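You operate a simulated robot arm through the tools that you are given. There is no shell and no other tool. Be economical: measure what you need, move in short steps, check, and stop when the job is done.

You run a simulated two-armed robot. Do the job below in one go: nothing can be reset, and whatever is moved stays where it is left.

TASK
Fit both dividers in the grey carton and pack the folded white pair.
Fine: the white divider goes beside the green cell, the pink one beside the blue cell; the pair goes in the cell of the band colour on the order card.

It is judged by the outcome, as a careful person would: the job done as asked, and still so three seconds after it is handed in. It fails if anything else is knocked over, pushed out of place, dropped, spilled or broken.

THE ROBOT
Two 7-joint arms with two-finger parallel grippers on one trunk, on a base that drives. Base frame: it is fixed to the floor where the robot stands at the start and does not move with it; the origin is under the middle of the robot, x ahead of it, y to its left, z up. Readings come in m, rad, newtons and seconds.
The left shoulder is at the start at [0.05, 0.161, 1.198], the right one opposite. With the tool pointing down near the work surface each hand reaches from about 0.18 to 0.68 m from the robot's upright axis, wherever it stands, measured 20 degrees to its own side. Places, roughly: slot beside the blue cell [0.5, -0.7, 0.9]; slot beside the green cell [0.5, -0.6, 0.9]. Payload 3.43 kg a hand.
The tool frame of a hand sits at the grasp point between the pads (the TCP): z along the fingers, y along the line on which they close. The tips reach 0.03 m beyond it. Largest opening 0.094 m; finger width 0.028, thickness 0.01; the body of the gripper, 0.05 by 0.096 m, starts 0.055 m behind the TCP.
Orientation is that of the tool frame in the base frame, as a unit quaternion [w, x, y, z]. With the fingers straight down and closing along the base's y, the tool's x points along the base's -x, its y along +y and its z along -z.

THE INTERFACE
- The arms move only by the tool arm_command. It takes "left_deltas", "right_deltas" or both (then of equal length, played together; a hand with none holds still); each is a list of rows, each a list of 7 numbers: the shift along the tool's x, y, z in m, then the turn, a rotation vector about the tool's x, y, z in rad, then the finger opening in m, from 0 to 0.094. In form: [[dx, dy, dz, ax, ay, az, fingers], ...]. A call has 1 to 10 rows; each row is the pose to reach, as a shift and turn from the pose commanded when the call began, along the tool's axes at that moment. Each row takes 0.2 s and may step no farther than 0.05 m and 0.15 rad from the row before; otherwise, or with a gripper value out of range, the whole call is refused. Where a pose cannot be reached the arm comes as near as it can. A force on the tool above 40 N (or 10 N above the force at the start of the call, whichever is more), or a blocked arm, ends the call early, and 0.2 s more pass. Each finger travels about 0.045 m/s and halts on what it meets, pressing with about 41 N; the grip force reading is that of the motor and also rises with nothing between the fingers. The clock runs only during rows and for 0.2 s after the last one: add rows that repeat a pose to give the fingers time. The reply holds the time, the measured pose of the TCP, the force on the tool along the base axes, the opening and the grip force, in the units named above and with some noise, with the torque about the TCP (base axes, N m) and any sound that the robot's microphone picked up.
- Cameras (640 x 400 px; columns grow to the right, rows downward): "scene" is now at [0.1254, -0.036, 1.348]; the picture's right is [-0.38, -0.92, 0.00], its down [-0.30, 0.12, -0.95] and it looks along [0.87, -0.36, -0.32] (base axes); focal length 271 px, centre (320, 200). "left" rides on the left gripper at [0.076, -0.014, -0.103] in its tool frame; the picture's right is [0.18, 0.98, 0.00], its down [-0.75, 0.14, -0.64] and it looks along [-0.63, 0.12, 0.77] (tool axes); focal length 243 px, centre (320, 200). "right" rides on the right gripper at [0.076, 0.014, -0.103] in its tool frame; the picture's right is [-0.18, 0.98, 0.00], its down [-0.75, -0.14, -0.64] and it looks along [-0.63, -0.12, 0.77] (tool axes); focal length 243 px, centre (320, 200). There is no depth. A picture from a camera that has moved, and an enlarged one, comes with that camera's place and axes in the base frame and with its lens.
- camera(camera): a new picture of that camera. The clock stands still meanwhile.
- slide_trunk(by): slides the trunk up (or, below 0, down) by that many m; the arms and the scene camera ride with it, the base frame stays. It gives what a move gives, with no picture.
- steer(legs): drives the robot by 1 to 6 legs, each [ahead, left, turn to the left] in m, m and rad, along the robot's own axes; the way and the turn of a leg run together, so that a leg with both is an arc; at most 1.5 m and 3.142 rad a leg. The arms and the cameras ride along, it lands a little off, and it stops where it bumps. It gives what a move gives.
- head_to(pan, tilt): turns the head with the scene camera to pan (to the left, within 1.396 rad either way) and tilt (down, from -0.506 to 1.204), counted from straight ahead of the robot. It gives what a move gives.
- close_up(camera, box): a new picture of the part [left, top, right, bottom] of that camera's present view, enlarged. The clock stands still meanwhile.
- close_job(): hands the job in; it is judged then, once.

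Work in short steps. Places have to be worked out from the pictures, the camera data and where the tool is seen: move nearer, look again, correct. Check each grasp and each placing, and mend what went wrong. You have 120 turns and 100 pictures in all, those below and enlarged ones among them. Open the grippers and draw the arms clear of the work before you hand the job in, unless the task says otherwise; then end with one line.

The tools are called after ">>>" as a command line: name --argument value ..., lists and objects as JSON in quotes. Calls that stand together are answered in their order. arm_command: Moves the arms, as the interface text tells. Its arguments: {"type":"object","properties":{"left_deltas":{"type":"array"},"right_deltas":{"type":"array"}},"required":[]} The other tools are called the same way: slide_trunk (by) slides the trunk up or down; steer (legs) drives the base; head_to (pan, tilt) turns the head that bears the scene camera; camera (camera) takes a picture; close_up (camera, box) takes an enlarged picture of a part of a camera's view; close_job () hands the job in.

At the start:

```text
clock: 0.0
left_tcp_pos: [0.3463, 0.0277, 1.2402]
left_tool_rot: [0.001, -0.001, 1.0, -0.001]
left_contact_force: [0.4, 0.7, 0.3]
left_moment: [0.01, 0.0, -0.01]
left_width: 0.0942
left_grip_force: 0.1
right_tcp_pos: [0.3521, -0.3244, 1.1095]
right_tool_rot: [0.0, 0.0, 1.0, 0.0]
right_contact_force: [1.4, 0.5, 0.0]
right_moment: [-0.02, 0.01, -0.02]
right_width: 0.0942
right_grip_force: 0.1
trunk travel left (down, up): [-0.225, 0.042]
robot x, y, heading: [-0.0017, -0.004, -0.004]
head pan, tilt: [-0.393, 0.326]
```

scene: 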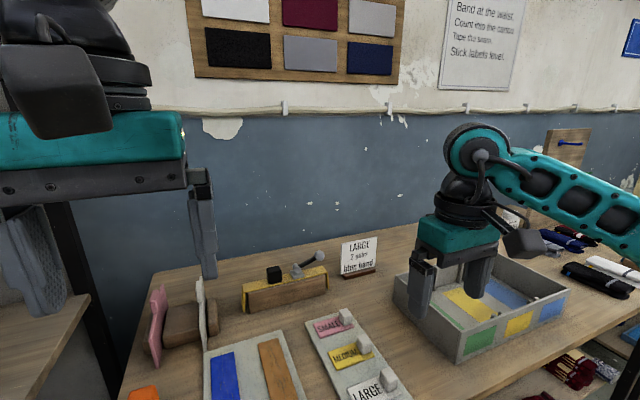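
right: 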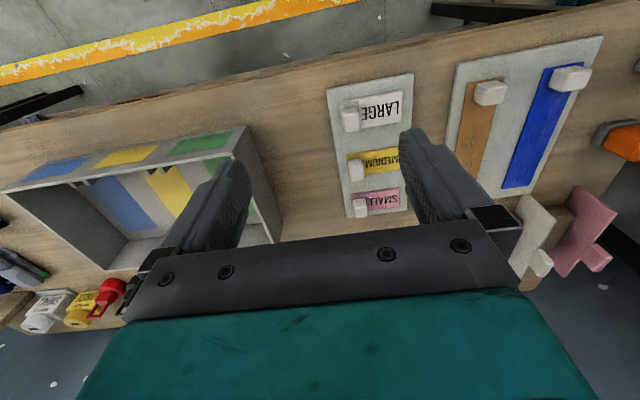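
left: 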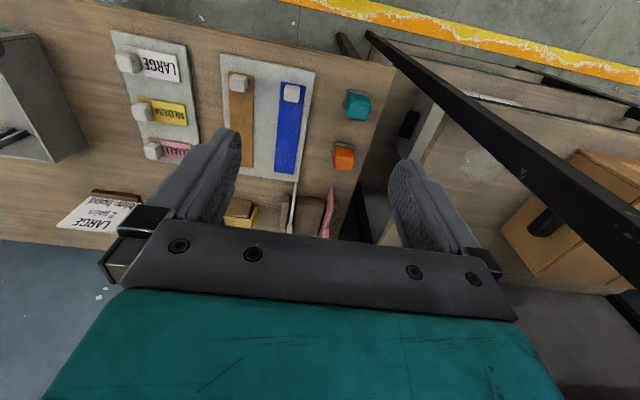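

The order card and dividers are partly visible; I enlarge the card and look at the area of the dividers and the carton.

>>> close_up --camera "scene" --box '[320, 220, 400, 290]'

>>> close_up --camera "scene" --box '[130, 230, 350, 400]'

>>> close_up --camera "scene" --box '[380, 200, 640, 400]'

>>> close_up --camera "scene" --box '[430, 0, 640, 100]'

```text
5.71 times, centred on (360, 255) of scene
camera zoom: at [0.1254, -0.036, 1.348], right [-0.38, -0.92, 0.0], down [-0.3, 0.12, -0.95], along [0.87, -0.36, -0.32], focal length 1551 px, centre (91, -114)
```

zoom: 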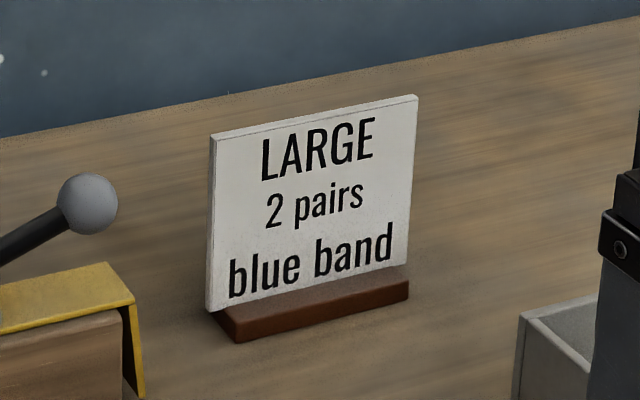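

```text
2.35 times, centred on (240, 315) of scene
camera zoom: at [0.1254, -0.036, 1.348], right [-0.38, -0.92, 0.0], down [-0.3, 0.12, -0.95], along [0.87, -0.36, -0.32], focal length 639 px, centre (508, -71)
```

zoom: 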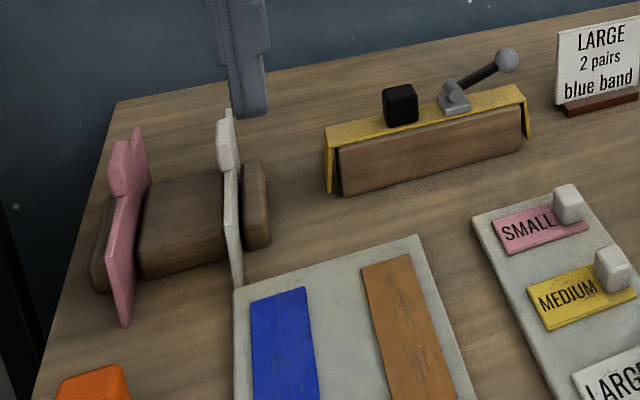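

```text
2.00 times, centred on (510, 300) of scene
camera zoom: at [0.1254, -0.036, 1.348], right [-0.38, -0.92, 0.0], down [-0.3, 0.12, -0.95], along [0.87, -0.36, -0.32], focal length 543 px, centre (-60, 0)
```

zoom: 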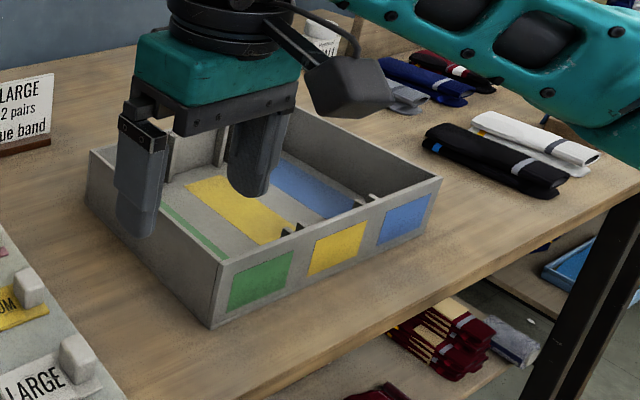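

```text
3.05 times, centred on (535, 50) of scene
camera zoom: at [0.1254, -0.036, 1.348], right [-0.38, -0.92, 0.0], down [-0.3, 0.12, -0.95], along [0.87, -0.36, -0.32], focal length 827 px, centre (-335, 657)
```

zoom: 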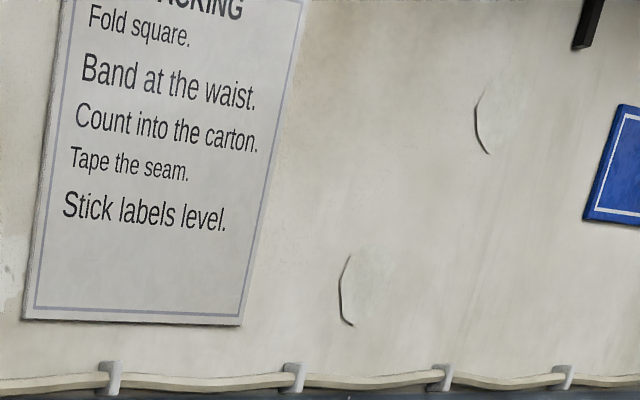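

The order says blue band, so the pair goes in the blue cell. I move the left hand aside to the left and turn the head to view the divider rack.

>>> arm_command --left_deltas '[[0, 0.05, 0, 0, 0, 0, 0.094], [0, 0.1, 0, 0, 0, 0, 0.094], [0, 0.15, 0, 0, 0, 0, 0.094], [0, 0.2, 0, 0, 0, 0, 0.094], [0, 0.25, 0, 0, 0, 0, 0.094]]'

>>> head_to --pan 0.05 --tilt 0.6

>>> camera --camera "scene"

```text
clock: 1.0
left_tcp_pos: [0.3319, 0.1916, 1.2452]
left_tool_rot: [0.014, 0.034, 0.999, 0.002]
left_contact_force: [-3.5, -45.0, 2.9]
left_moment: [0.18, -0.08, -0.41]
left_width: 0.0682
left_grip_force: 0.0
right_tcp_pos: [0.3432, -0.336, 1.1095]
right_tool_rot: [0.004, 0.001, 1.0, 0.006]
right_contact_force: [0.4, -0.8, 0.2]
right_moment: [-0.02, -0.05, -0.01]
right_width: 0.0938
right_grip_force: 0.1
trunk travel left (down, up): [-0.225, 0.042]
robot x, y, heading: [-0.0039, -0.0016, -0.004]
head pan, tilt: [-0.393, 0.326]
stopped in row 5 (left hand): the force on the tool passed its limit (the readings are from after the stop); the commanded pose is now the measured one
```

```text
clock: 1.9
left_tcp_pos: [0.3336, 0.1916, 1.245]
left_tool_rot: [0.014, 0.031, 0.999, 0.003]
left_contact_force: [-2.7, -46.9, 2.5]
left_moment: [0.09, -0.04, -0.47]
left_width: 0.0679
left_grip_force: 0.1
right_tcp_pos: [0.3429, -0.3367, 1.1081]
right_tool_rot: [0.004, 0.001, 1.0, 0.007]
right_contact_force: [0.3, 0.9, 0.2]
right_moment: [-0.01, 0.02, -0.02]
right_width: 0.0939
right_grip_force: 0.0
trunk travel left (down, up): [-0.225, 0.042]
robot x, y, heading: [-0.0016, -0.0017, 0.003]
head pan, tilt: [0.051, 0.6]
```

```text
92 pictures are left
camera scene: at [0.1179, -0.0112, 1.3241], right [0.05, -1.0, -0.01], down [-0.56, -0.02, -0.83], along [0.83, 0.05, -0.56], focal length 271 px, centre (320, 200)
```

scene: 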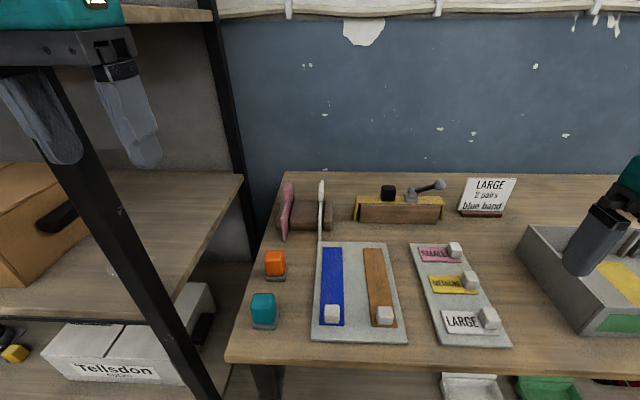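

The left finger is pressing on the shelf post; I back off to the right.

>>> arm_command --left_deltas '[[0, -0.03, 0, 0, 0, 0, 0.094], [0, -0.08, 0, 0, 0, 0, 0.094], [0, -0.13, 0, 0, 0, 0, 0.094], [0, -0.15, 0, 0, 0, 0, 0.094]]'

>>> close_up --camera "scene" --box '[240, 160, 460, 297]'

```text
clock: 3.1
left_tcp_pos: [0.3226, 0.0929, 1.2469]
left_tool_rot: [0.017, -0.003, 1.0, -0.017]
left_contact_force: [-0.1, -0.2, -0.1]
left_moment: [-0.01, -0.03, 0.01]
left_width: 0.094
left_grip_force: 0.1
right_tcp_pos: [0.3409, -0.3064, 1.1174]
right_tool_rot: [0.007, -0.006, 1.0, -0.007]
right_contact_force: [0.0, 0.5, 0.2]
right_moment: [-0.04, 0.01, 0.0]
right_width: 0.0938
right_grip_force: 0.3
trunk travel left (down, up): [-0.225, 0.042]
robot x, y, heading: [-0.0029, 0.003, 0.011]
head pan, tilt: [0.051, 0.6]
stopped in row 4 (left hand): the arm was blocked; the commanded pose is now the measured one
```

```text
2.91 times, centred on (350, 228) of scene
camera zoom: at [0.1087, 0.0222, 1.3235], right [0.06, -1.0, 0.02], down [-0.55, -0.05, -0.83], along [0.83, 0.04, -0.55], focal length 790 px, centre (233, 117)
```

zoom: 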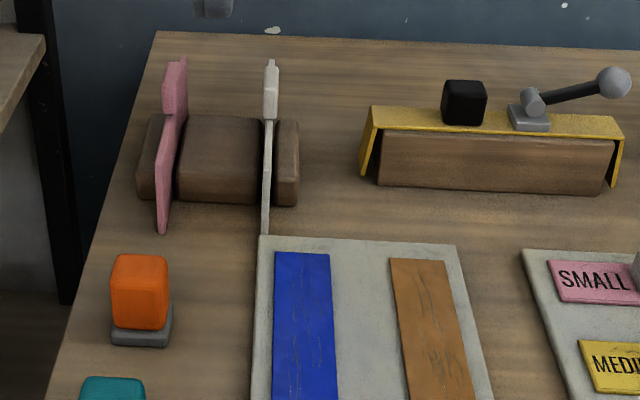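

Driving the robot 0.3 m to the right to get the left arm clear of the shelf.

>>> steer --legs '[[0, -0.3, 0]]'

>>> camera --camera "scene"

>>> camera --camera "left"

```text
clock: 5.2
left_tcp_pos: [0.3387, -0.2229, 1.2415]
left_tool_rot: [0.007, 0.004, 1.0, -0.006]
left_contact_force: [-0.1, -0.1, 0.1]
left_moment: [0.0, 0.04, -0.01]
left_width: 0.0939
left_grip_force: 0.1
right_tcp_pos: [0.3529, -0.6172, 1.1096]
right_tool_rot: [0.0, -0.004, 1.0, 0.001]
right_contact_force: [0.8, -0.3, -0.4]
right_moment: [-0.01, -0.02, 0.01]
right_width: 0.094
right_grip_force: 0.1
trunk travel left (down, up): [-0.225, 0.042]
robot x, y, heading: [0.0031, -0.2953, 0.004]
head pan, tilt: [0.051, 0.6]
```

```text
90 pictures are left
camera scene: at [0.1272, -0.2902, 1.323], right [0.06, -1.0, 0.0], down [-0.56, -0.03, -0.83], along [0.82, 0.05, -0.56], focal length 271 px, centre (320, 200)
```

scene: 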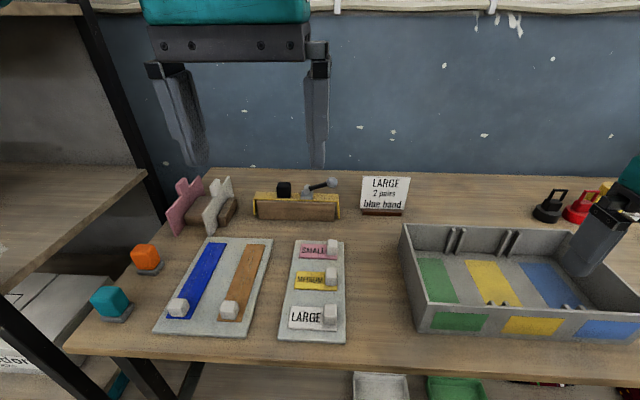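

```text
89 pictures are left
camera left: at [0.2622, -0.2365, 1.3433], right [-0.18, 0.98, -0.01], down [0.74, 0.14, 0.65], along [0.64, 0.1, -0.76], focal length 243 px, centre (320, 200)
```

left: 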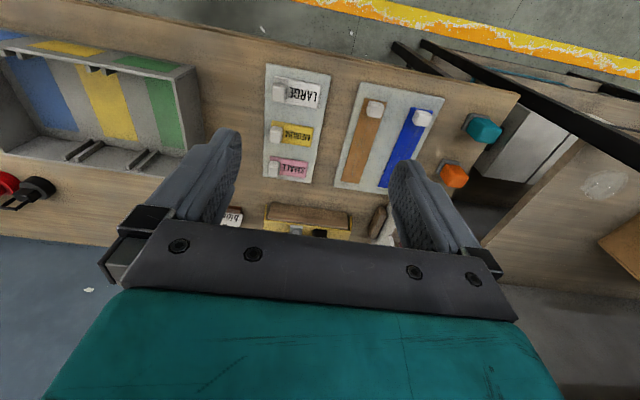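

Now I enlarge the dividers and the carton to measure them.

>>> close_up --camera "scene" --box '[150, 165, 270, 240]'

>>> close_up --camera "scene" --box '[390, 200, 640, 356]'

```text
5.33 times, centred on (210, 202) of scene
camera zoom: at [0.1272, -0.2902, 1.323], right [0.06, -1.0, 0.0], down [-0.56, -0.03, -0.83], along [0.82, 0.05, -0.56], focal length 1448 px, centre (907, 187)
```

zoom: 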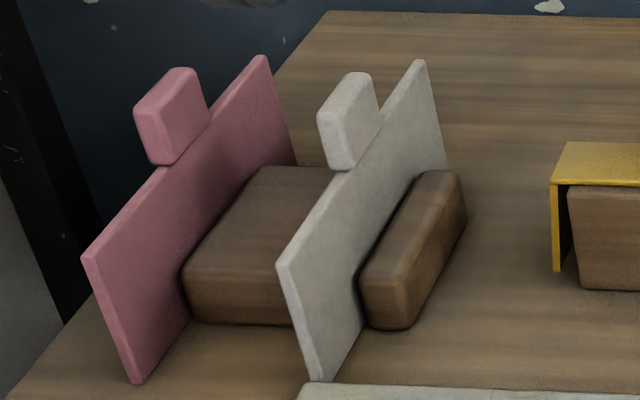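

```text
2.56 times, centred on (515, 278) of scene
camera zoom: at [0.1272, -0.2902, 1.323], right [0.06, -1.0, 0.0], down [-0.56, -0.03, -0.83], along [0.82, 0.05, -0.56], focal length 695 px, centre (-179, 0)
```

zoom: 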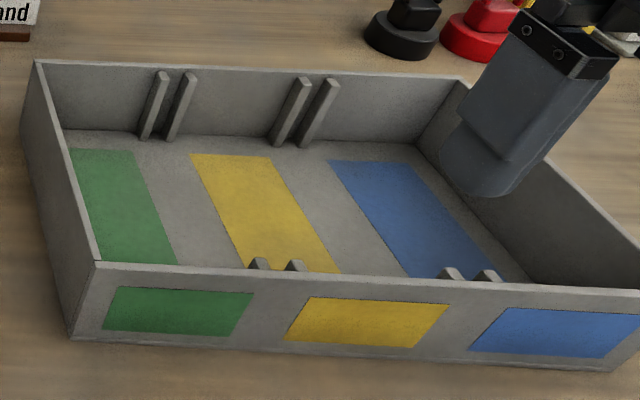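

The white divider is at about x 0.64–0.82, y 0.021, with its tab at about (0.73, 0.022, 0.94); pink is at y 0.11. It is out of reach from here, so I drive 0.1 m ahead and 0.1 m left.

>>> steer --legs '[[0.1, 0, 0], [0, 0.09, 0]]'

>>> camera --camera "left"

```text
clock: 7.0
left_tcp_pos: [0.4387, -0.1309, 1.2428]
left_tool_rot: [0.007, 0.005, 1.0, -0.007]
left_contact_force: [0.2, 0.0, 0.2]
left_moment: [-0.06, -0.02, 0.0]
left_width: 0.0942
left_grip_force: 0.0
right_tcp_pos: [0.4521, -0.5245, 1.1108]
right_tool_rot: [0.0, -0.004, 1.0, 0.0]
right_contact_force: [0.2, 0.6, -0.4]
right_moment: [-0.02, 0.0, 0.01]
right_width: 0.0941
right_grip_force: 0.0
trunk travel left (down, up): [-0.225, 0.042]
robot x, y, heading: [0.0998, -0.2057, 0.003]
head pan, tilt: [0.051, 0.6]
```

```text
86 pictures are left
camera left: at [0.3615, -0.1443, 1.3433], right [-0.18, 0.98, -0.02], down [0.74, 0.14, 0.65], along [0.64, 0.1, -0.76], focal length 243 px, centre (320, 200)
```

left: 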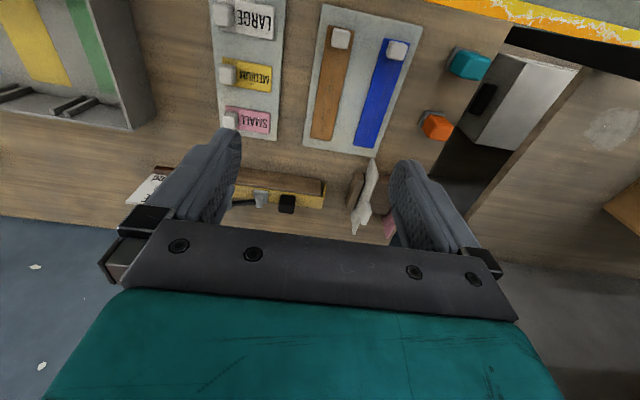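

No bump. I move the left hand to above the white tab, about (0.70, 0.02, 1.10).

>>> arm_command --left_deltas '[[-0.033, 0.019, 0.018, 0, 0, 0, 0.094], [-0.065, 0.038, 0.035, 0, 0, 0, 0.094], [-0.1, 0.056, 0.053, 0, 0, 0, 0.094], [-0.13, 0.075, 0.07, 0, 0, 0, 0.094], [-0.163, 0.094, 0.088, 0, 0, 0, 0.094], [-0.195, 0.113, 0.105, 0, 0, 0, 0.094], [-0.228, 0.131, 0.123, 0, 0, 0, 0.094], [-0.26, 0.15, 0.14, 0, 0, 0, 0.094], [-0.26, 0.15, 0.14, 0, 0, 0, 0.094]]'

>>> camera --camera "left"

>>> camera --camera "scene"

```text
clock: 9.0
left_tcp_pos: [0.7017, 0.0138, 1.1035]
left_tool_rot: [0.008, 0.005, 1.0, -0.006]
left_contact_force: [0.0, 0.9, -0.3]
left_moment: [-0.03, 0.0, 0.01]
left_width: 0.0941
left_grip_force: 0.1
right_tcp_pos: [0.4523, -0.5253, 1.11]
right_tool_rot: [0.0, -0.003, 1.0, 0.0]
right_contact_force: [-0.3, 0.1, -0.1]
right_moment: [0.03, -0.01, 0.01]
right_width: 0.0941
right_grip_force: 0.0
trunk travel left (down, up): [-0.225, 0.042]
robot x, y, heading: [0.0986, -0.2068, 0.004]
head pan, tilt: [0.051, 0.6]
```

```text
85 pictures are left
camera left: at [0.6245, 0.0003, 1.2056], right [-0.17, 0.98, -0.01], down [0.75, 0.14, 0.65], along [0.64, 0.1, -0.76], focal length 243 px, centre (320, 200)
```

left: 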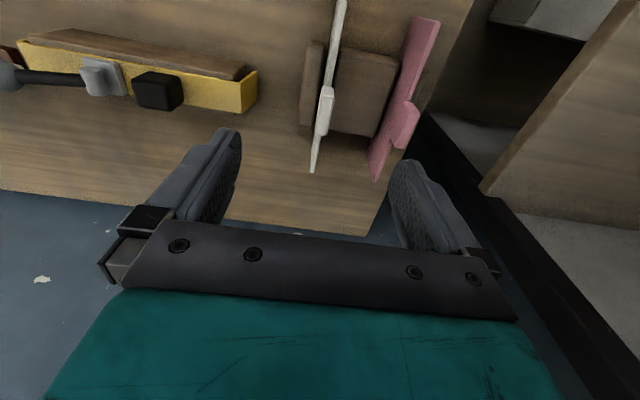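

```text
84 pictures are left
camera scene: at [0.2263, -0.1989, 1.323], right [0.06, -1.0, 0.0], down [-0.56, -0.03, -0.83], along [0.82, 0.05, -0.56], focal length 271 px, centre (320, 200)
```

scene: 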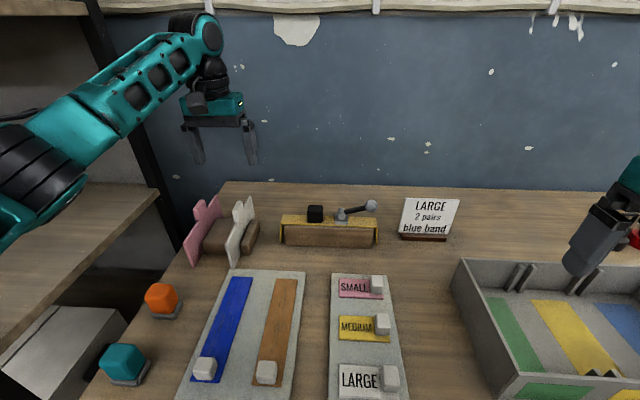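

The hand sits just above; I enlarge the tab.

>>> close_up --camera "left" --box '[280, 0, 460, 190]'

```text
2.11 times, centred on (370, 95) of left
camera zoom: at [0.6245, 0.0003, 1.2056], right [-0.17, 0.98, -0.01], down [0.75, 0.14, 0.65], along [0.64, 0.1, -0.76], focal length 511 px, centre (215, 421)
```

zoom: 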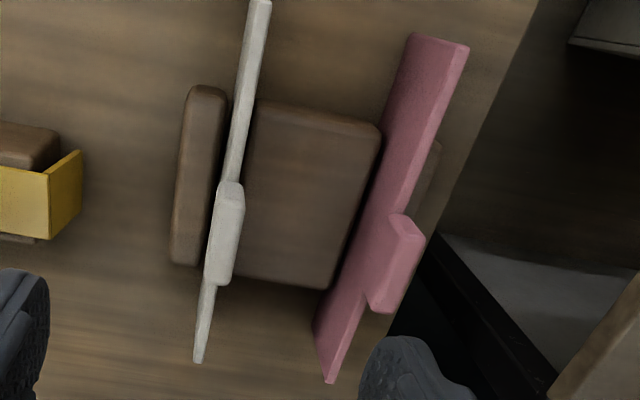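

White tab centre about (0.72, 0.018). I go down to TCP z ≈ 1.0 with the fingers partly open, and look again.

>>> arm_command --left_deltas '[[-0.018, 0.004, 0.04, 0, 0, 0, 0.07], [-0.018, 0.004, 0.08, 0, 0, 0, 0.06], [-0.018, 0.004, 0.1, 0, 0, 0, 0.06], [-0.018, 0.004, 0.1, 0, 0, 0, 0.06]]'

>>> camera --camera "left"

>>> close_up --camera "scene" --box '[160, 130, 300, 280]'

```text
clock: 10.0
left_tcp_pos: [0.7208, 0.017, 1.0038]
left_tool_rot: [0.008, 0.004, 1.0, -0.006]
left_contact_force: [0.7, -0.8, 0.4]
left_moment: [-0.01, 0.01, -0.05]
left_width: 0.0601
left_grip_force: 0.0
right_tcp_pos: [0.4538, -0.5257, 1.11]
right_tool_rot: [-0.001, -0.003, 1.0, 0.001]
right_contact_force: [-0.4, -0.1, 1.2]
right_moment: [0.0, -0.01, 0.0]
right_width: 0.094
right_grip_force: 0.1
trunk travel left (down, up): [-0.225, 0.042]
robot x, y, heading: [0.0997, -0.2023, 0.002]
head pan, tilt: [0.051, 0.6]
```

```text
82 pictures are left
camera left: at [0.6443, 0.0033, 1.1047], right [-0.18, 0.98, -0.02], down [0.74, 0.14, 0.65], along [0.64, 0.1, -0.76], focal length 243 px, centre (320, 200)
```

left: 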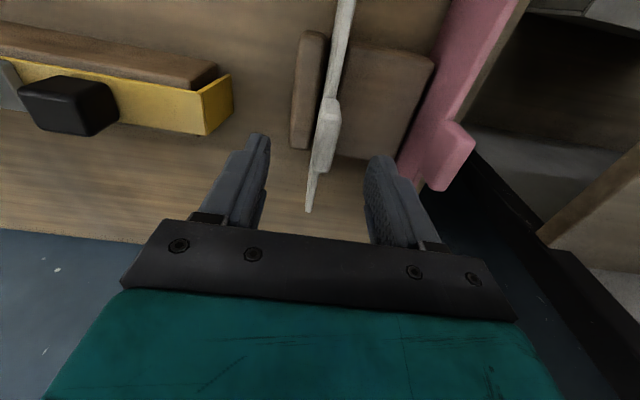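

```text
2.67 times, centred on (230, 205) of scene
camera zoom: at [0.2264, -0.1989, 1.323], right [0.06, -1.0, 0.0], down [-0.56, -0.03, -0.83], along [0.82, 0.05, -0.56], focal length 724 px, centre (560, 187)
```

zoom: 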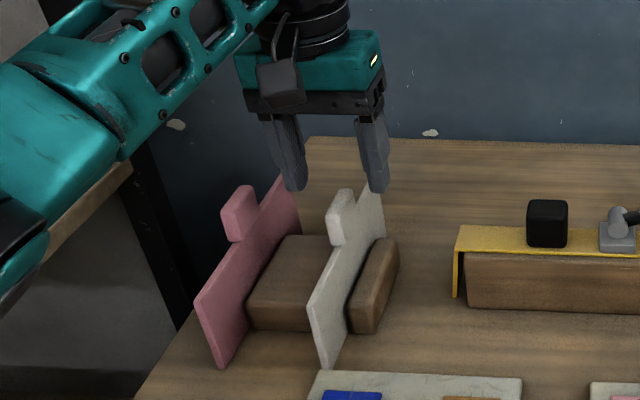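

Tab centre now reads (0.717, 0.017): aligned. I go down to z 0.946 and close.

>>> arm_command --left_deltas '[[0.002, 0, 0.04, 0, 0, 0, 0.06], [0.002, 0, 0.058, 0, 0, 0, 0.06], [0.002, 0, 0.058, 0, 0, 0, 0.03], [0.002, 0, 0.058, 0, 0, 0, 0.0], [0.002, 0, 0.058, 0, 0, 0, 0.0], [0.002, 0, 0.058, 0, 0, 0, 0.0], [0.002, 0, 0.058, 0, 0, 0, 0.0]]'

>>> camera --camera "left"

```text
clock: 11.6
left_tcp_pos: [0.7204, 0.0165, 0.9457]
left_tool_rot: [0.007, 0.004, 1.0, -0.007]
left_contact_force: [-0.6, 2.6, 0.1]
left_moment: [0.18, 0.01, 0.08]
left_width: 0.0176
left_grip_force: 40.8
right_tcp_pos: [0.4537, -0.5258, 1.1102]
right_tool_rot: [0.001, -0.003, 1.0, 0.0]
right_contact_force: [-0.4, -0.3, 0.4]
right_moment: [0.02, -0.02, 0.02]
right_width: 0.094
right_grip_force: 0.1
trunk travel left (down, up): [-0.225, 0.042]
robot x, y, heading: [0.0999, -0.204, 0.005]
head pan, tilt: [0.051, 0.6]
```

```text
80 pictures are left
camera left: at [0.6433, 0.0034, 1.0467], right [-0.18, 0.98, -0.01], down [0.75, 0.14, 0.65], along [0.64, 0.1, -0.76], focal length 243 px, centre (320, 200)
```

left: 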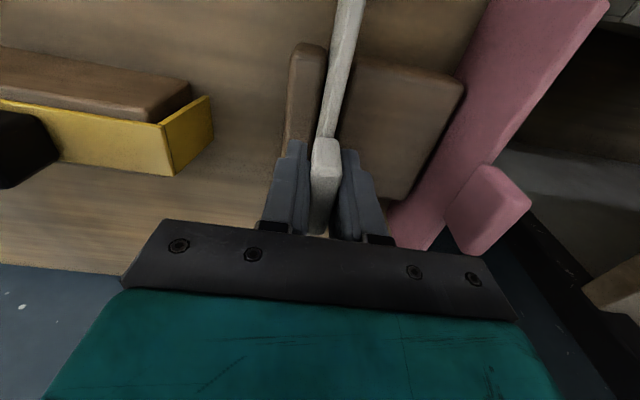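

The tab is held at 0.0176 m. Lifting straight up.

>>> arm_command --left_deltas '[[0, 0, -0.02, 0, 0, 0, 0], [0, 0, -0.05, 0, 0, 0, 0], [0, 0, -0.09, 0, 0, 0, 0], [0, 0, -0.13, 0, 0, 0, 0], [0, 0, -0.17, 0, 0, 0, 0], [0, 0, -0.2, 0, 0, 0, 0]]'

>>> camera --camera "scene"

```text
clock: 13.0
left_tcp_pos: [0.7184, 0.0179, 1.1468]
left_tool_rot: [0.007, 0.004, 1.0, -0.006]
left_contact_force: [0.2, -0.3, -1.0]
left_moment: [0.01, -0.01, 0.0]
left_width: 0.0178
left_grip_force: 41.3
right_tcp_pos: [0.4532, -0.5261, 1.1096]
right_tool_rot: [0.0, -0.004, 1.0, 0.0]
right_contact_force: [-0.6, -0.4, 0.4]
right_moment: [0.0, -0.02, 0.01]
right_width: 0.0941
right_grip_force: 0.1
trunk travel left (down, up): [-0.225, 0.042]
robot x, y, heading: [0.097, -0.2048, 0.007]
head pan, tilt: [0.051, 0.6]
```

```text
79 pictures are left
camera scene: at [0.2263, -0.1992, 1.323], right [0.06, -1.0, 0.0], down [-0.56, -0.03, -0.83], along [0.82, 0.05, -0.56], focal length 271 px, centre (320, 200)
```

scene: 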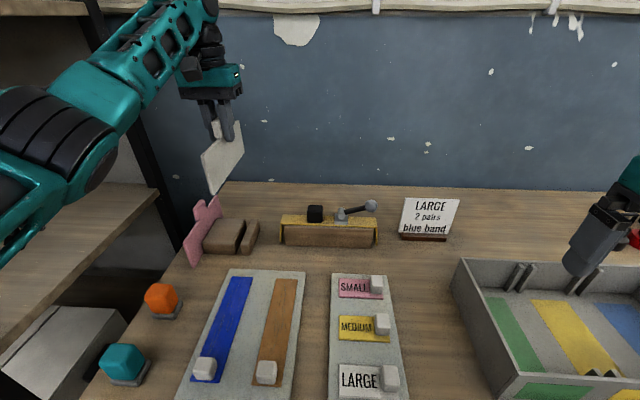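

White divider is clear. I pull the hand back to x ≈ 0.5 and then drive 0.55 m to the right.

>>> arm_command --left_deltas '[[0.04, -0.01, 0, 0, 0, 0, 0], [0.08, -0.02, 0, 0, 0, 0, 0], [0.12, -0.03, 0, 0, 0, 0, 0], [0.16, -0.04, 0, 0, 0, 0, 0], [0.2, -0.05, 0, 0, 0, 0, 0], [0.22, -0.06, 0, 0, 0, 0, 0]]'

>>> steer --legs '[[0, -0.55, 0]]'

>>> head_to --pan 0.2 --tilt 0.75

>>> camera --camera "scene"

>>> camera --camera "left"

```text
clock: 14.4
left_tcp_pos: [0.4953, -0.0599, 1.1445]
left_tool_rot: [0.005, 0.01, 1.0, 0.002]
left_contact_force: [-0.1, -0.3, -1.2]
left_moment: [-0.06, 0.01, -0.01]
left_width: 0.0175
left_grip_force: 41.5
right_tcp_pos: [0.4523, -0.5407, 1.1029]
right_tool_rot: [0.0, -0.003, 1.0, 0.009]
right_contact_force: [0.1, 0.6, 0.8]
right_moment: [0.03, 0.06, 0.03]
right_width: 0.094
right_grip_force: 0.1
trunk travel left (down, up): [-0.225, 0.042]
robot x, y, heading: [0.0995, -0.2089, 0.0]
head pan, tilt: [0.051, 0.6]
```

```text
clock: 17.6
left_tcp_pos: [0.4985, -0.5914, 1.1454]
left_tool_rot: [0.008, 0.008, 1.0, -0.006]
left_contact_force: [0.3, 0.7, -0.4]
left_moment: [0.05, 0.0, 0.01]
left_width: 0.0175
left_grip_force: 40.7
right_tcp_pos: [0.4515, -1.078, 1.1097]
right_tool_rot: [0.0, -0.001, 1.0, 0.0]
right_contact_force: [0.1, -0.9, -0.3]
right_moment: [-0.04, 0.02, -0.01]
right_width: 0.0936
right_grip_force: 0.0
trunk travel left (down, up): [-0.225, 0.042]
robot x, y, heading: [0.1018, -0.7524, -0.0]
head pan, tilt: [0.051, 0.6]
```

```text
clock: 18.3
left_tcp_pos: [0.4983, -0.5914, 1.1444]
left_tool_rot: [0.007, 0.008, 1.0, -0.006]
left_contact_force: [-0.7, 0.5, -1.0]
left_moment: [-0.02, 0.02, 0.0]
left_width: 0.0175
left_grip_force: 40.7
right_tcp_pos: [0.4521, -1.0777, 1.1099]
right_tool_rot: [0.0, 0.0, 1.0, 0.0]
right_contact_force: [-0.8, 0.5, 0.3]
right_moment: [0.0, 0.02, 0.02]
right_width: 0.094
right_grip_force: 0.0
trunk travel left (down, up): [-0.225, 0.042]
robot x, y, heading: [0.1005, -0.7494, 0.002]
head pan, tilt: [0.201, 0.75]
```

```text
78 pictures are left
camera scene: at [0.2212, -0.7373, 1.3102], right [0.2, -0.98, 0.0], down [-0.67, -0.14, -0.73], along [0.72, 0.15, -0.68], focal length 271 px, centre (320, 200)
```

scene: 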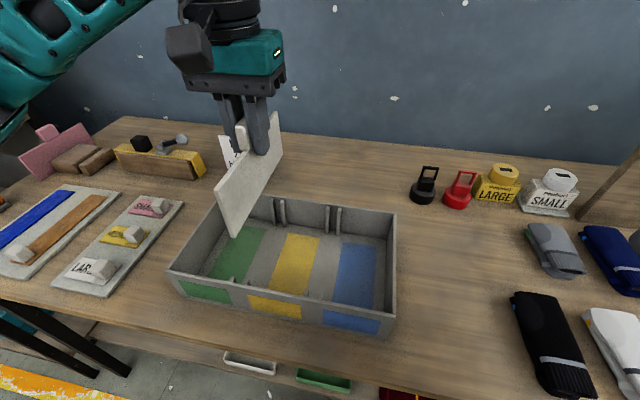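

```text
77 pictures are left
camera left: at [0.4219, -0.6047, 1.2454], right [-0.17, 0.99, -0.01], down [0.75, 0.14, 0.65], along [0.64, 0.1, -0.76], focal length 243 px, centre (320, 200)
```

left: 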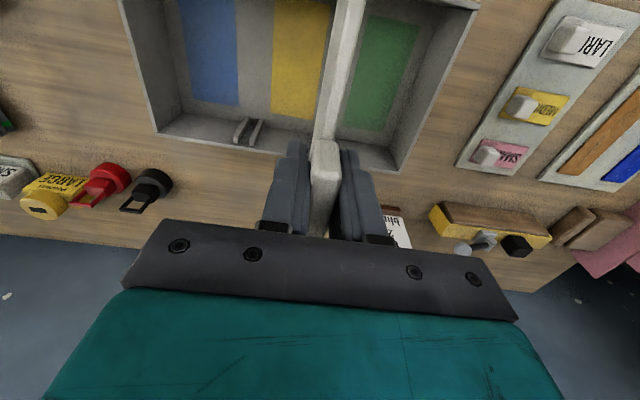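

I enlarge the carton to measure the slot ribs.

>>> close_up --camera "scene" --box '[160, 180, 410, 340]'

>>> close_up --camera "left" --box '[110, 0, 480, 230]'

```text
2.50 times, centred on (285, 260) of scene
camera zoom: at [0.2212, -0.7373, 1.3102], right [0.2, -0.98, 0.0], down [-0.67, -0.14, -0.73], along [0.72, 0.15, -0.68], focal length 679 px, centre (408, 50)
```

zoom: 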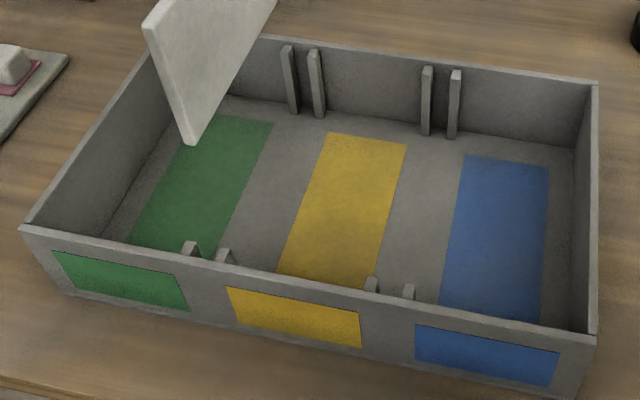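

```text
1.73 times, centred on (295, 115) of left
camera zoom: at [0.4219, -0.6047, 1.2454], right [-0.17, 0.99, -0.01], down [0.75, 0.14, 0.65], along [0.64, 0.1, -0.76], focal length 420 px, centre (363, 347)
```

zoom: 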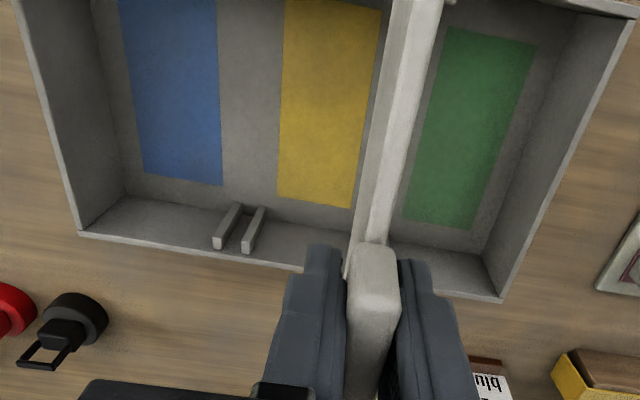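

Green slot measures at y ≈ −0.567, between inner walls x 0.415–0.608 (centre ≈ 0.511); walls top ≈ 0.93. I align above it at TCP z ≈ 1.05, correcting yaw slightly.

>>> arm_command --left_deltas '[[-0.006, 0.012, 0.03, 0, 0, -0.004, 0], [-0.012, 0.0255, 0.06, 0, 0, -0.008, 0], [-0.012, 0.0255, 0.095, 0, 0, -0.008, 0], [-0.012, 0.0255, 0.095, 0, 0, -0.008, 0]]'

>>> close_up --camera "scene" --box '[160, 140, 410, 340]'

>>> camera --camera "left"

```text
clock: 19.3
left_tcp_pos: [0.5117, -0.5678, 1.048]
left_tool_rot: [0.008, 0.004, 1.0, -0.006]
left_contact_force: [-0.4, -0.3, -0.1]
left_moment: [0.01, 0.01, -0.01]
left_width: 0.0175
left_grip_force: 41.3
right_tcp_pos: [0.4526, -1.0776, 1.1094]
right_tool_rot: [0.0, 0.0, 1.0, 0.0]
right_contact_force: [0.7, -0.4, -0.1]
right_moment: [0.0, 0.0, 0.04]
right_width: 0.0939
right_grip_force: 0.1
trunk travel left (down, up): [-0.225, 0.042]
robot x, y, heading: [0.101, -0.756, 0.004]
head pan, tilt: [0.201, 0.75]
```

```text
2.00 times, centred on (285, 240) of scene
camera zoom: at [0.2211, -0.7373, 1.3101], right [0.2, -0.98, 0.0], down [-0.67, -0.14, -0.73], along [0.72, 0.15, -0.68], focal length 543 px, centre (390, 120)
```

zoom: 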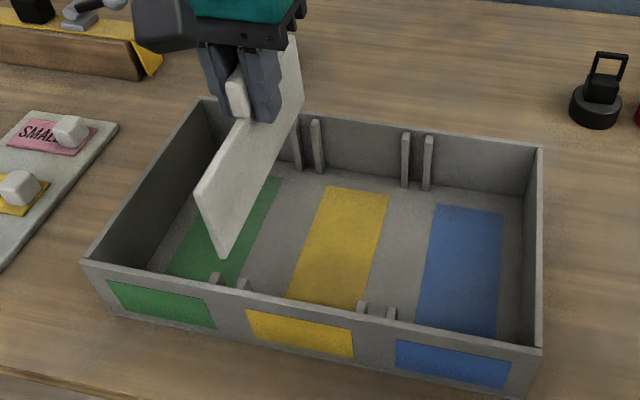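

```text
73 pictures are left
camera left: at [0.435, -0.5812, 1.1492], right [-0.18, 0.98, -0.02], down [0.74, 0.14, 0.65], along [0.64, 0.1, -0.76], focal length 243 px, centre (320, 200)
```

left: 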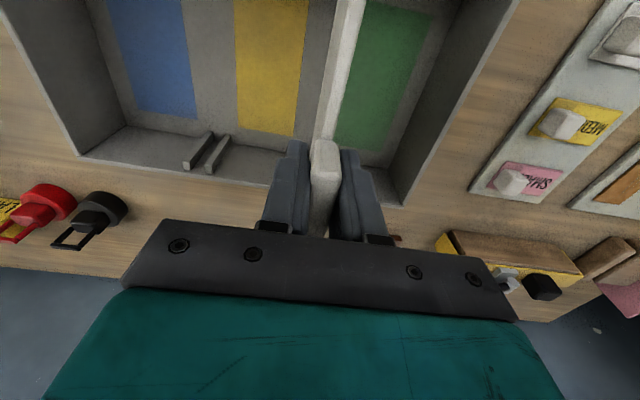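

Divider front edge at x ≈ 0.421 and y aligned with the rib gap at −0.567. I lower it into the ribs in small steps.

>>> arm_command --left_deltas '[[0, 0, 0.015, 0, 0, 0, 0], [0, 0.0005, 0.03, 0, 0, 0, 0], [0, 0.001, 0.045, 0, 0, 0, 0], [0, 0.001, 0.055, 0, 0, 0, 0]]'

>>> close_up --camera "scene" --box '[160, 140, 410, 340]'

>>> close_up --camera "left" --box '[200, 0, 480, 230]'

```text
clock: 20.3
left_tcp_pos: [0.511, -0.5683, 0.9953]
left_tool_rot: [0.01, 0.003, 1.0, -0.006]
left_contact_force: [-11.1, -0.7, 22.2]
left_moment: [0.11, -1.32, -0.12]
left_width: 0.0176
left_grip_force: 41.0
right_tcp_pos: [0.4507, -1.0773, 1.1114]
right_tool_rot: [0.0, 0.0, 1.0, 0.0]
right_contact_force: [0.2, -0.3, -0.3]
right_moment: [0.02, 0.05, 0.01]
right_width: 0.0939
right_grip_force: 0.0
trunk travel left (down, up): [-0.225, 0.042]
robot x, y, heading: [0.1005, -0.7554, 0.003]
head pan, tilt: [0.201, 0.75]
```

```text
2.00 times, centred on (285, 240) of scene
camera zoom: at [0.2186, -0.7378, 1.3105], right [0.2, -0.98, 0.0], down [-0.67, -0.14, -0.73], along [0.72, 0.15, -0.68], focal length 543 px, centre (390, 120)
```

zoom: 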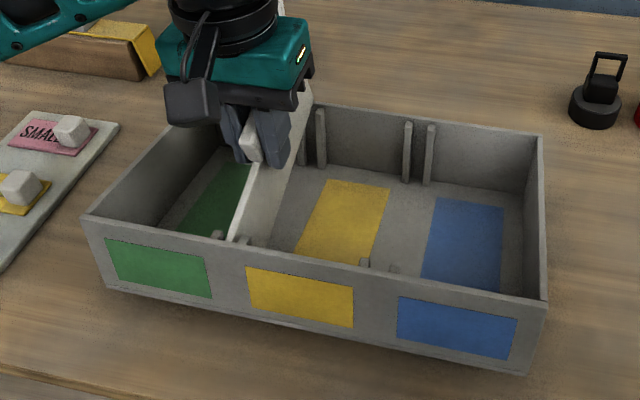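

```text
1.74 times, centred on (340, 115) of left
camera zoom: at [0.4341, -0.5813, 1.0964], right [-0.17, 0.98, -0.02], down [0.74, 0.14, 0.65], along [0.65, 0.1, -0.76], focal length 422 px, centre (285, 348)
```

zoom: 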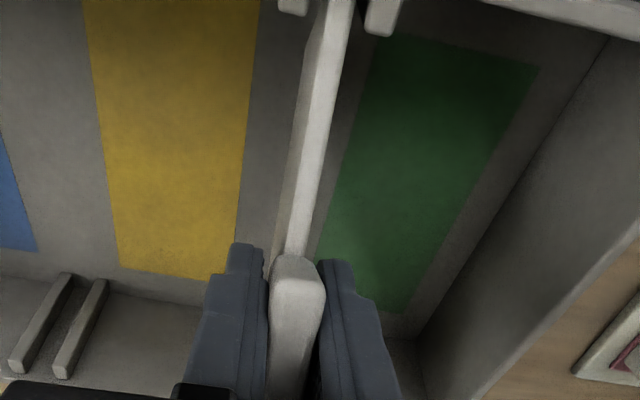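

Contact: 22 N upward and the carton seems disturbed—the divider's rear end likely catches the back wall. I raise again and look.

>>> arm_command --left_deltas '[[0, 0, -0.015, 0, 0, 0, 0], [0, 0, -0.03, 0, 0, 0, 0], [0, 0, -0.05, 0, 0, 0, 0], [0, 0, -0.06, 0, 0, 0, 0]]'

>>> close_up --camera "scene" --box '[160, 140, 410, 340]'

>>> close_up --camera "left" --box '[200, 0, 480, 230]'

```text
clock: 21.3
left_tcp_pos: [0.5123, -0.5652, 1.0546]
left_tool_rot: [0.008, 0.003, 1.0, -0.006]
left_contact_force: [-0.2, -0.1, -0.6]
left_moment: [0.04, 0.05, 0.0]
left_width: 0.0173
left_grip_force: 41.0
right_tcp_pos: [0.4525, -1.0776, 1.1109]
right_tool_rot: [0.0, 0.0, 1.0, 0.001]
right_contact_force: [0.4, 0.1, 0.1]
right_moment: [0.04, 0.0, 0.02]
right_width: 0.094
right_grip_force: 0.0
trunk travel left (down, up): [-0.225, 0.042]
robot x, y, heading: [0.0991, -0.7518, 0.002]
head pan, tilt: [0.201, 0.75]
```

```text
2.00 times, centred on (285, 240) of scene
camera zoom: at [0.2212, -0.7373, 1.3101], right [0.2, -0.98, 0.0], down [-0.67, -0.14, -0.73], along [0.72, 0.15, -0.68], focal length 543 px, centre (390, 120)
```

zoom: 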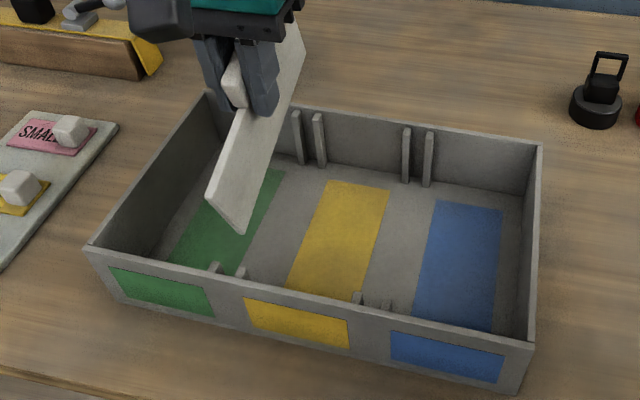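

```text
1.74 times, centred on (340, 115) of left
camera zoom: at [0.4359, -0.5798, 1.155], right [-0.18, 0.98, -0.01], down [0.74, 0.14, 0.65], along [0.64, 0.1, -0.76], focal length 422 px, centre (285, 348)
```

zoom: 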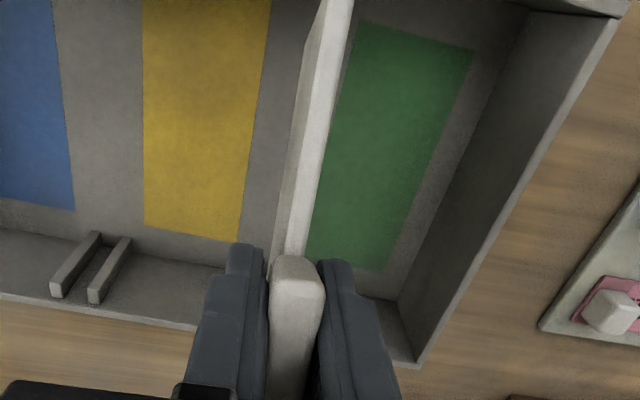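

The divider's rear end caught the back wall: the divider has pitched in the grip by ≈0.24 rad and the carton slid back ≈1 cm. I raise, re-level the divider by turning the hand, and measure again.

>>> arm_command --left_deltas '[[0, 0, -0.03, 0, 0, 0, 0], [0, 0, -0.06, 0, 0.08, 0, 0], [0, 0, -0.06, 0, 0.16, 0, 0], [0, 0, -0.06, 0, 0.24, 0, 0], [0, 0, -0.06, 0, 0.24, 0, 0]]'

>>> close_up --camera "scene" --box '[160, 180, 410, 340]'

>>> close_up --camera "scene" --box '[180, 50, 340, 250]'

>>> camera --camera "left"

```text
clock: 22.5
left_tcp_pos: [0.513, -0.5654, 1.1144]
left_tool_rot: [-0.112, 0.005, 0.994, -0.006]
left_contact_force: [-0.6, -0.9, -1.3]
left_moment: [-0.01, -0.01, 0.0]
left_width: 0.0176
left_grip_force: 41.0
right_tcp_pos: [0.4522, -1.078, 1.1094]
right_tool_rot: [0.0, -0.001, 1.0, 0.0]
right_contact_force: [0.6, 0.1, -0.2]
right_moment: [0.01, 0.03, 0.0]
right_width: 0.0939
right_grip_force: 0.0
trunk travel left (down, up): [-0.225, 0.042]
robot x, y, heading: [0.1017, -0.7546, -0.002]
head pan, tilt: [0.201, 0.75]
```

```text
2.50 times, centred on (285, 260) of scene
camera zoom: at [0.2211, -0.7372, 1.3101], right [0.2, -0.98, 0.0], down [-0.67, -0.14, -0.73], along [0.72, 0.15, -0.68], focal length 679 px, centre (408, 50)
```

zoom: 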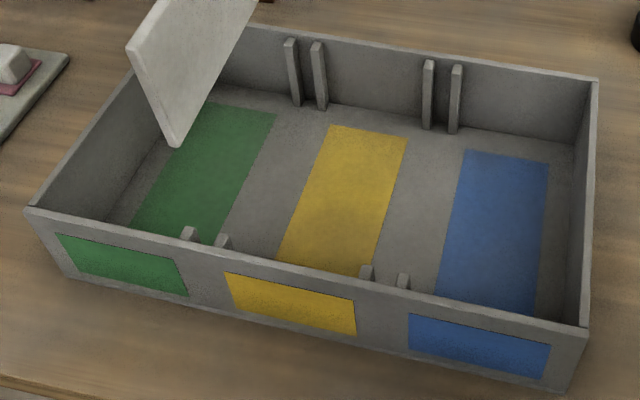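

```text
2.00 times, centred on (260, 150) of scene
camera zoom: at [0.2211, -0.7372, 1.3101], right [0.2, -0.98, 0.0], down [-0.67, -0.14, -0.73], along [0.72, 0.15, -0.68], focal length 543 px, centre (440, 300)
```

zoom: 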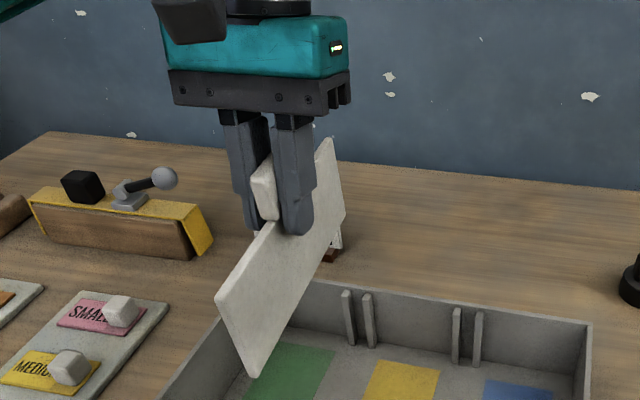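

```text
66 pictures are left
camera left: at [0.4616, -0.579, 1.2308], right [-0.17, 0.98, 0.03], down [0.88, 0.14, 0.46], along [0.44, 0.1, -0.89], focal length 243 px, centre (320, 200)
```

left: 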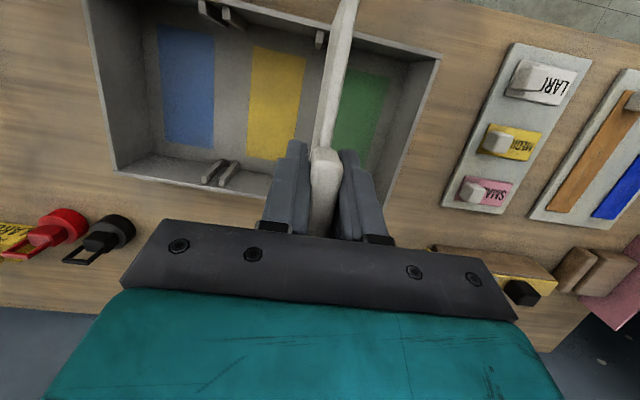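

Divider now level (front edge x ≈ 0.424, bottom z ≈ 1.027). The carton now has its green slot from about (0.429,−0.561) to (0.617,−0.566), yawed −0.024. I align yaw and go down to just above the rim to judge the gap.

>>> arm_command --left_deltas '[[-0.007, 0.001, 0.028, -0.0015, 0, 0.0065, 0], [-0.0135, 0.002, 0.056, -0.003, 0, 0.013, 0], [-0.0201, 0.0028, 0.0836, -0.0045, 0, 0.0195, 0], [-0.0201, 0.0028, 0.0836, -0.0045, 0, 0.0195, 0]]'

>>> close_up --camera "scene" --box '[190, 140, 340, 300]'

>>> camera --camera "left"

```text
clock: 23.5
left_tcp_pos: [0.5142, -0.5634, 1.0273]
left_tool_rot: [-0.112, 0.014, 0.994, -0.005]
left_contact_force: [-0.1, 0.2, -0.3]
left_moment: [0.01, -0.01, 0.0]
left_width: 0.0174
left_grip_force: 40.4
right_tcp_pos: [0.4519, -1.0772, 1.1106]
right_tool_rot: [0.0, 0.001, 1.0, 0.0]
right_contact_force: [1.3, -0.7, -0.3]
right_moment: [0.0, 0.04, 0.01]
right_width: 0.0941
right_grip_force: 0.1
trunk travel left (down, up): [-0.225, 0.042]
robot x, y, heading: [0.1007, -0.7496, 0.001]
head pan, tilt: [0.201, 0.75]
```

```text
2.50 times, centred on (265, 220) of scene
camera zoom: at [0.2211, -0.7373, 1.3101], right [0.2, -0.98, 0.0], down [-0.67, -0.14, -0.73], along [0.72, 0.15, -0.68], focal length 679 px, centre (458, 150)
```

zoom: 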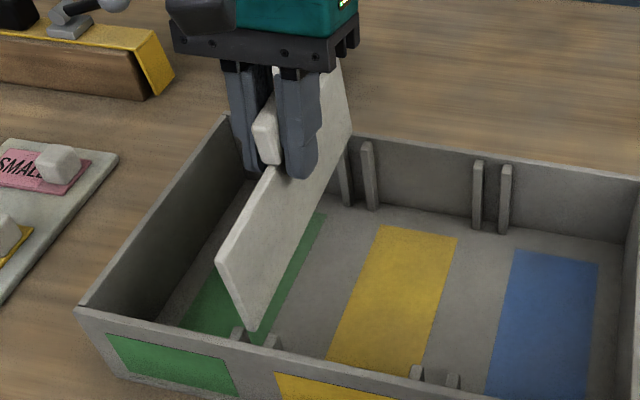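

```text
64 pictures are left
camera left: at [0.4624, -0.5757, 1.1438], right [-0.15, 0.99, 0.03], down [0.88, 0.12, 0.46], along [0.45, 0.09, -0.89], focal length 243 px, centre (320, 200)
```

left: 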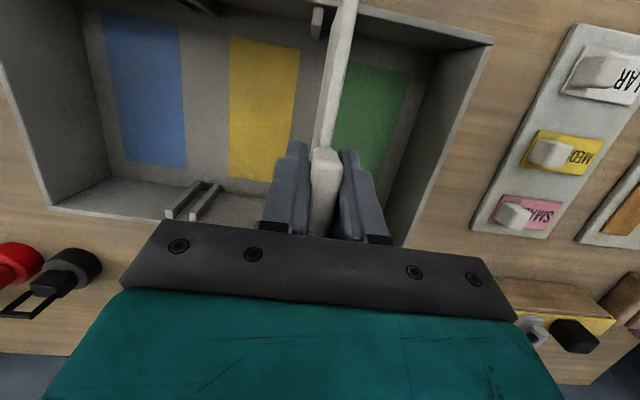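

Refining with wall top ≈0.937: the slot centre is about 3.5 mm further back and 4.5 mm further right than the divider. I shift and lower only 24 mm, checking force.

>>> arm_command --left_deltas '[[-0.0035, -0.0044, -0.0008, 0, 0, 0, 0], [-0.0035, -0.0044, -0.0008, 0, 0, 0, 0], [-0.0049, -0.0043, 0.005, 0, 0, 0, 0], [-0.0062, -0.0042, 0.0109, 0, 0, 0, 0], [-0.0076, -0.0041, 0.0168, 0, 0, 0, 0]]'

>>> close_up --camera "scene" --box '[190, 140, 340, 300]'

```text
clock: 24.7
left_tcp_pos: [0.5143, -0.5685, 1.012]
left_tool_rot: [-0.11, 0.015, 0.994, -0.005]
left_contact_force: [-6.7, 1.5, 17.4]
left_moment: [0.06, -1.4, 0.08]
left_width: 0.0176
left_grip_force: 40.7
right_tcp_pos: [0.4513, -1.0788, 1.1102]
right_tool_rot: [0.002, 0.0, 1.0, 0.001]
right_contact_force: [0.4, -0.4, -0.2]
right_moment: [0.03, 0.05, 0.01]
right_width: 0.0941
right_grip_force: 0.1
trunk travel left (down, up): [-0.225, 0.042]
robot x, y, heading: [0.1019, -0.7536, 0.001]
head pan, tilt: [0.201, 0.75]
```

```text
2.50 times, centred on (265, 220) of scene
camera zoom: at [0.2192, -0.7377, 1.3105], right [0.2, -0.98, 0.0], down [-0.67, -0.14, -0.73], along [0.72, 0.15, -0.68], focal length 679 px, centre (458, 150)
```

zoom: 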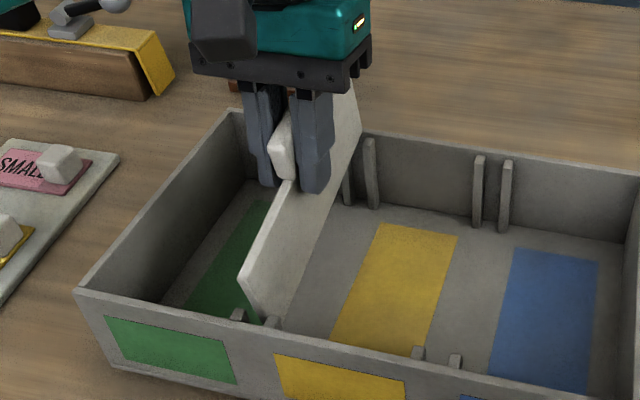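

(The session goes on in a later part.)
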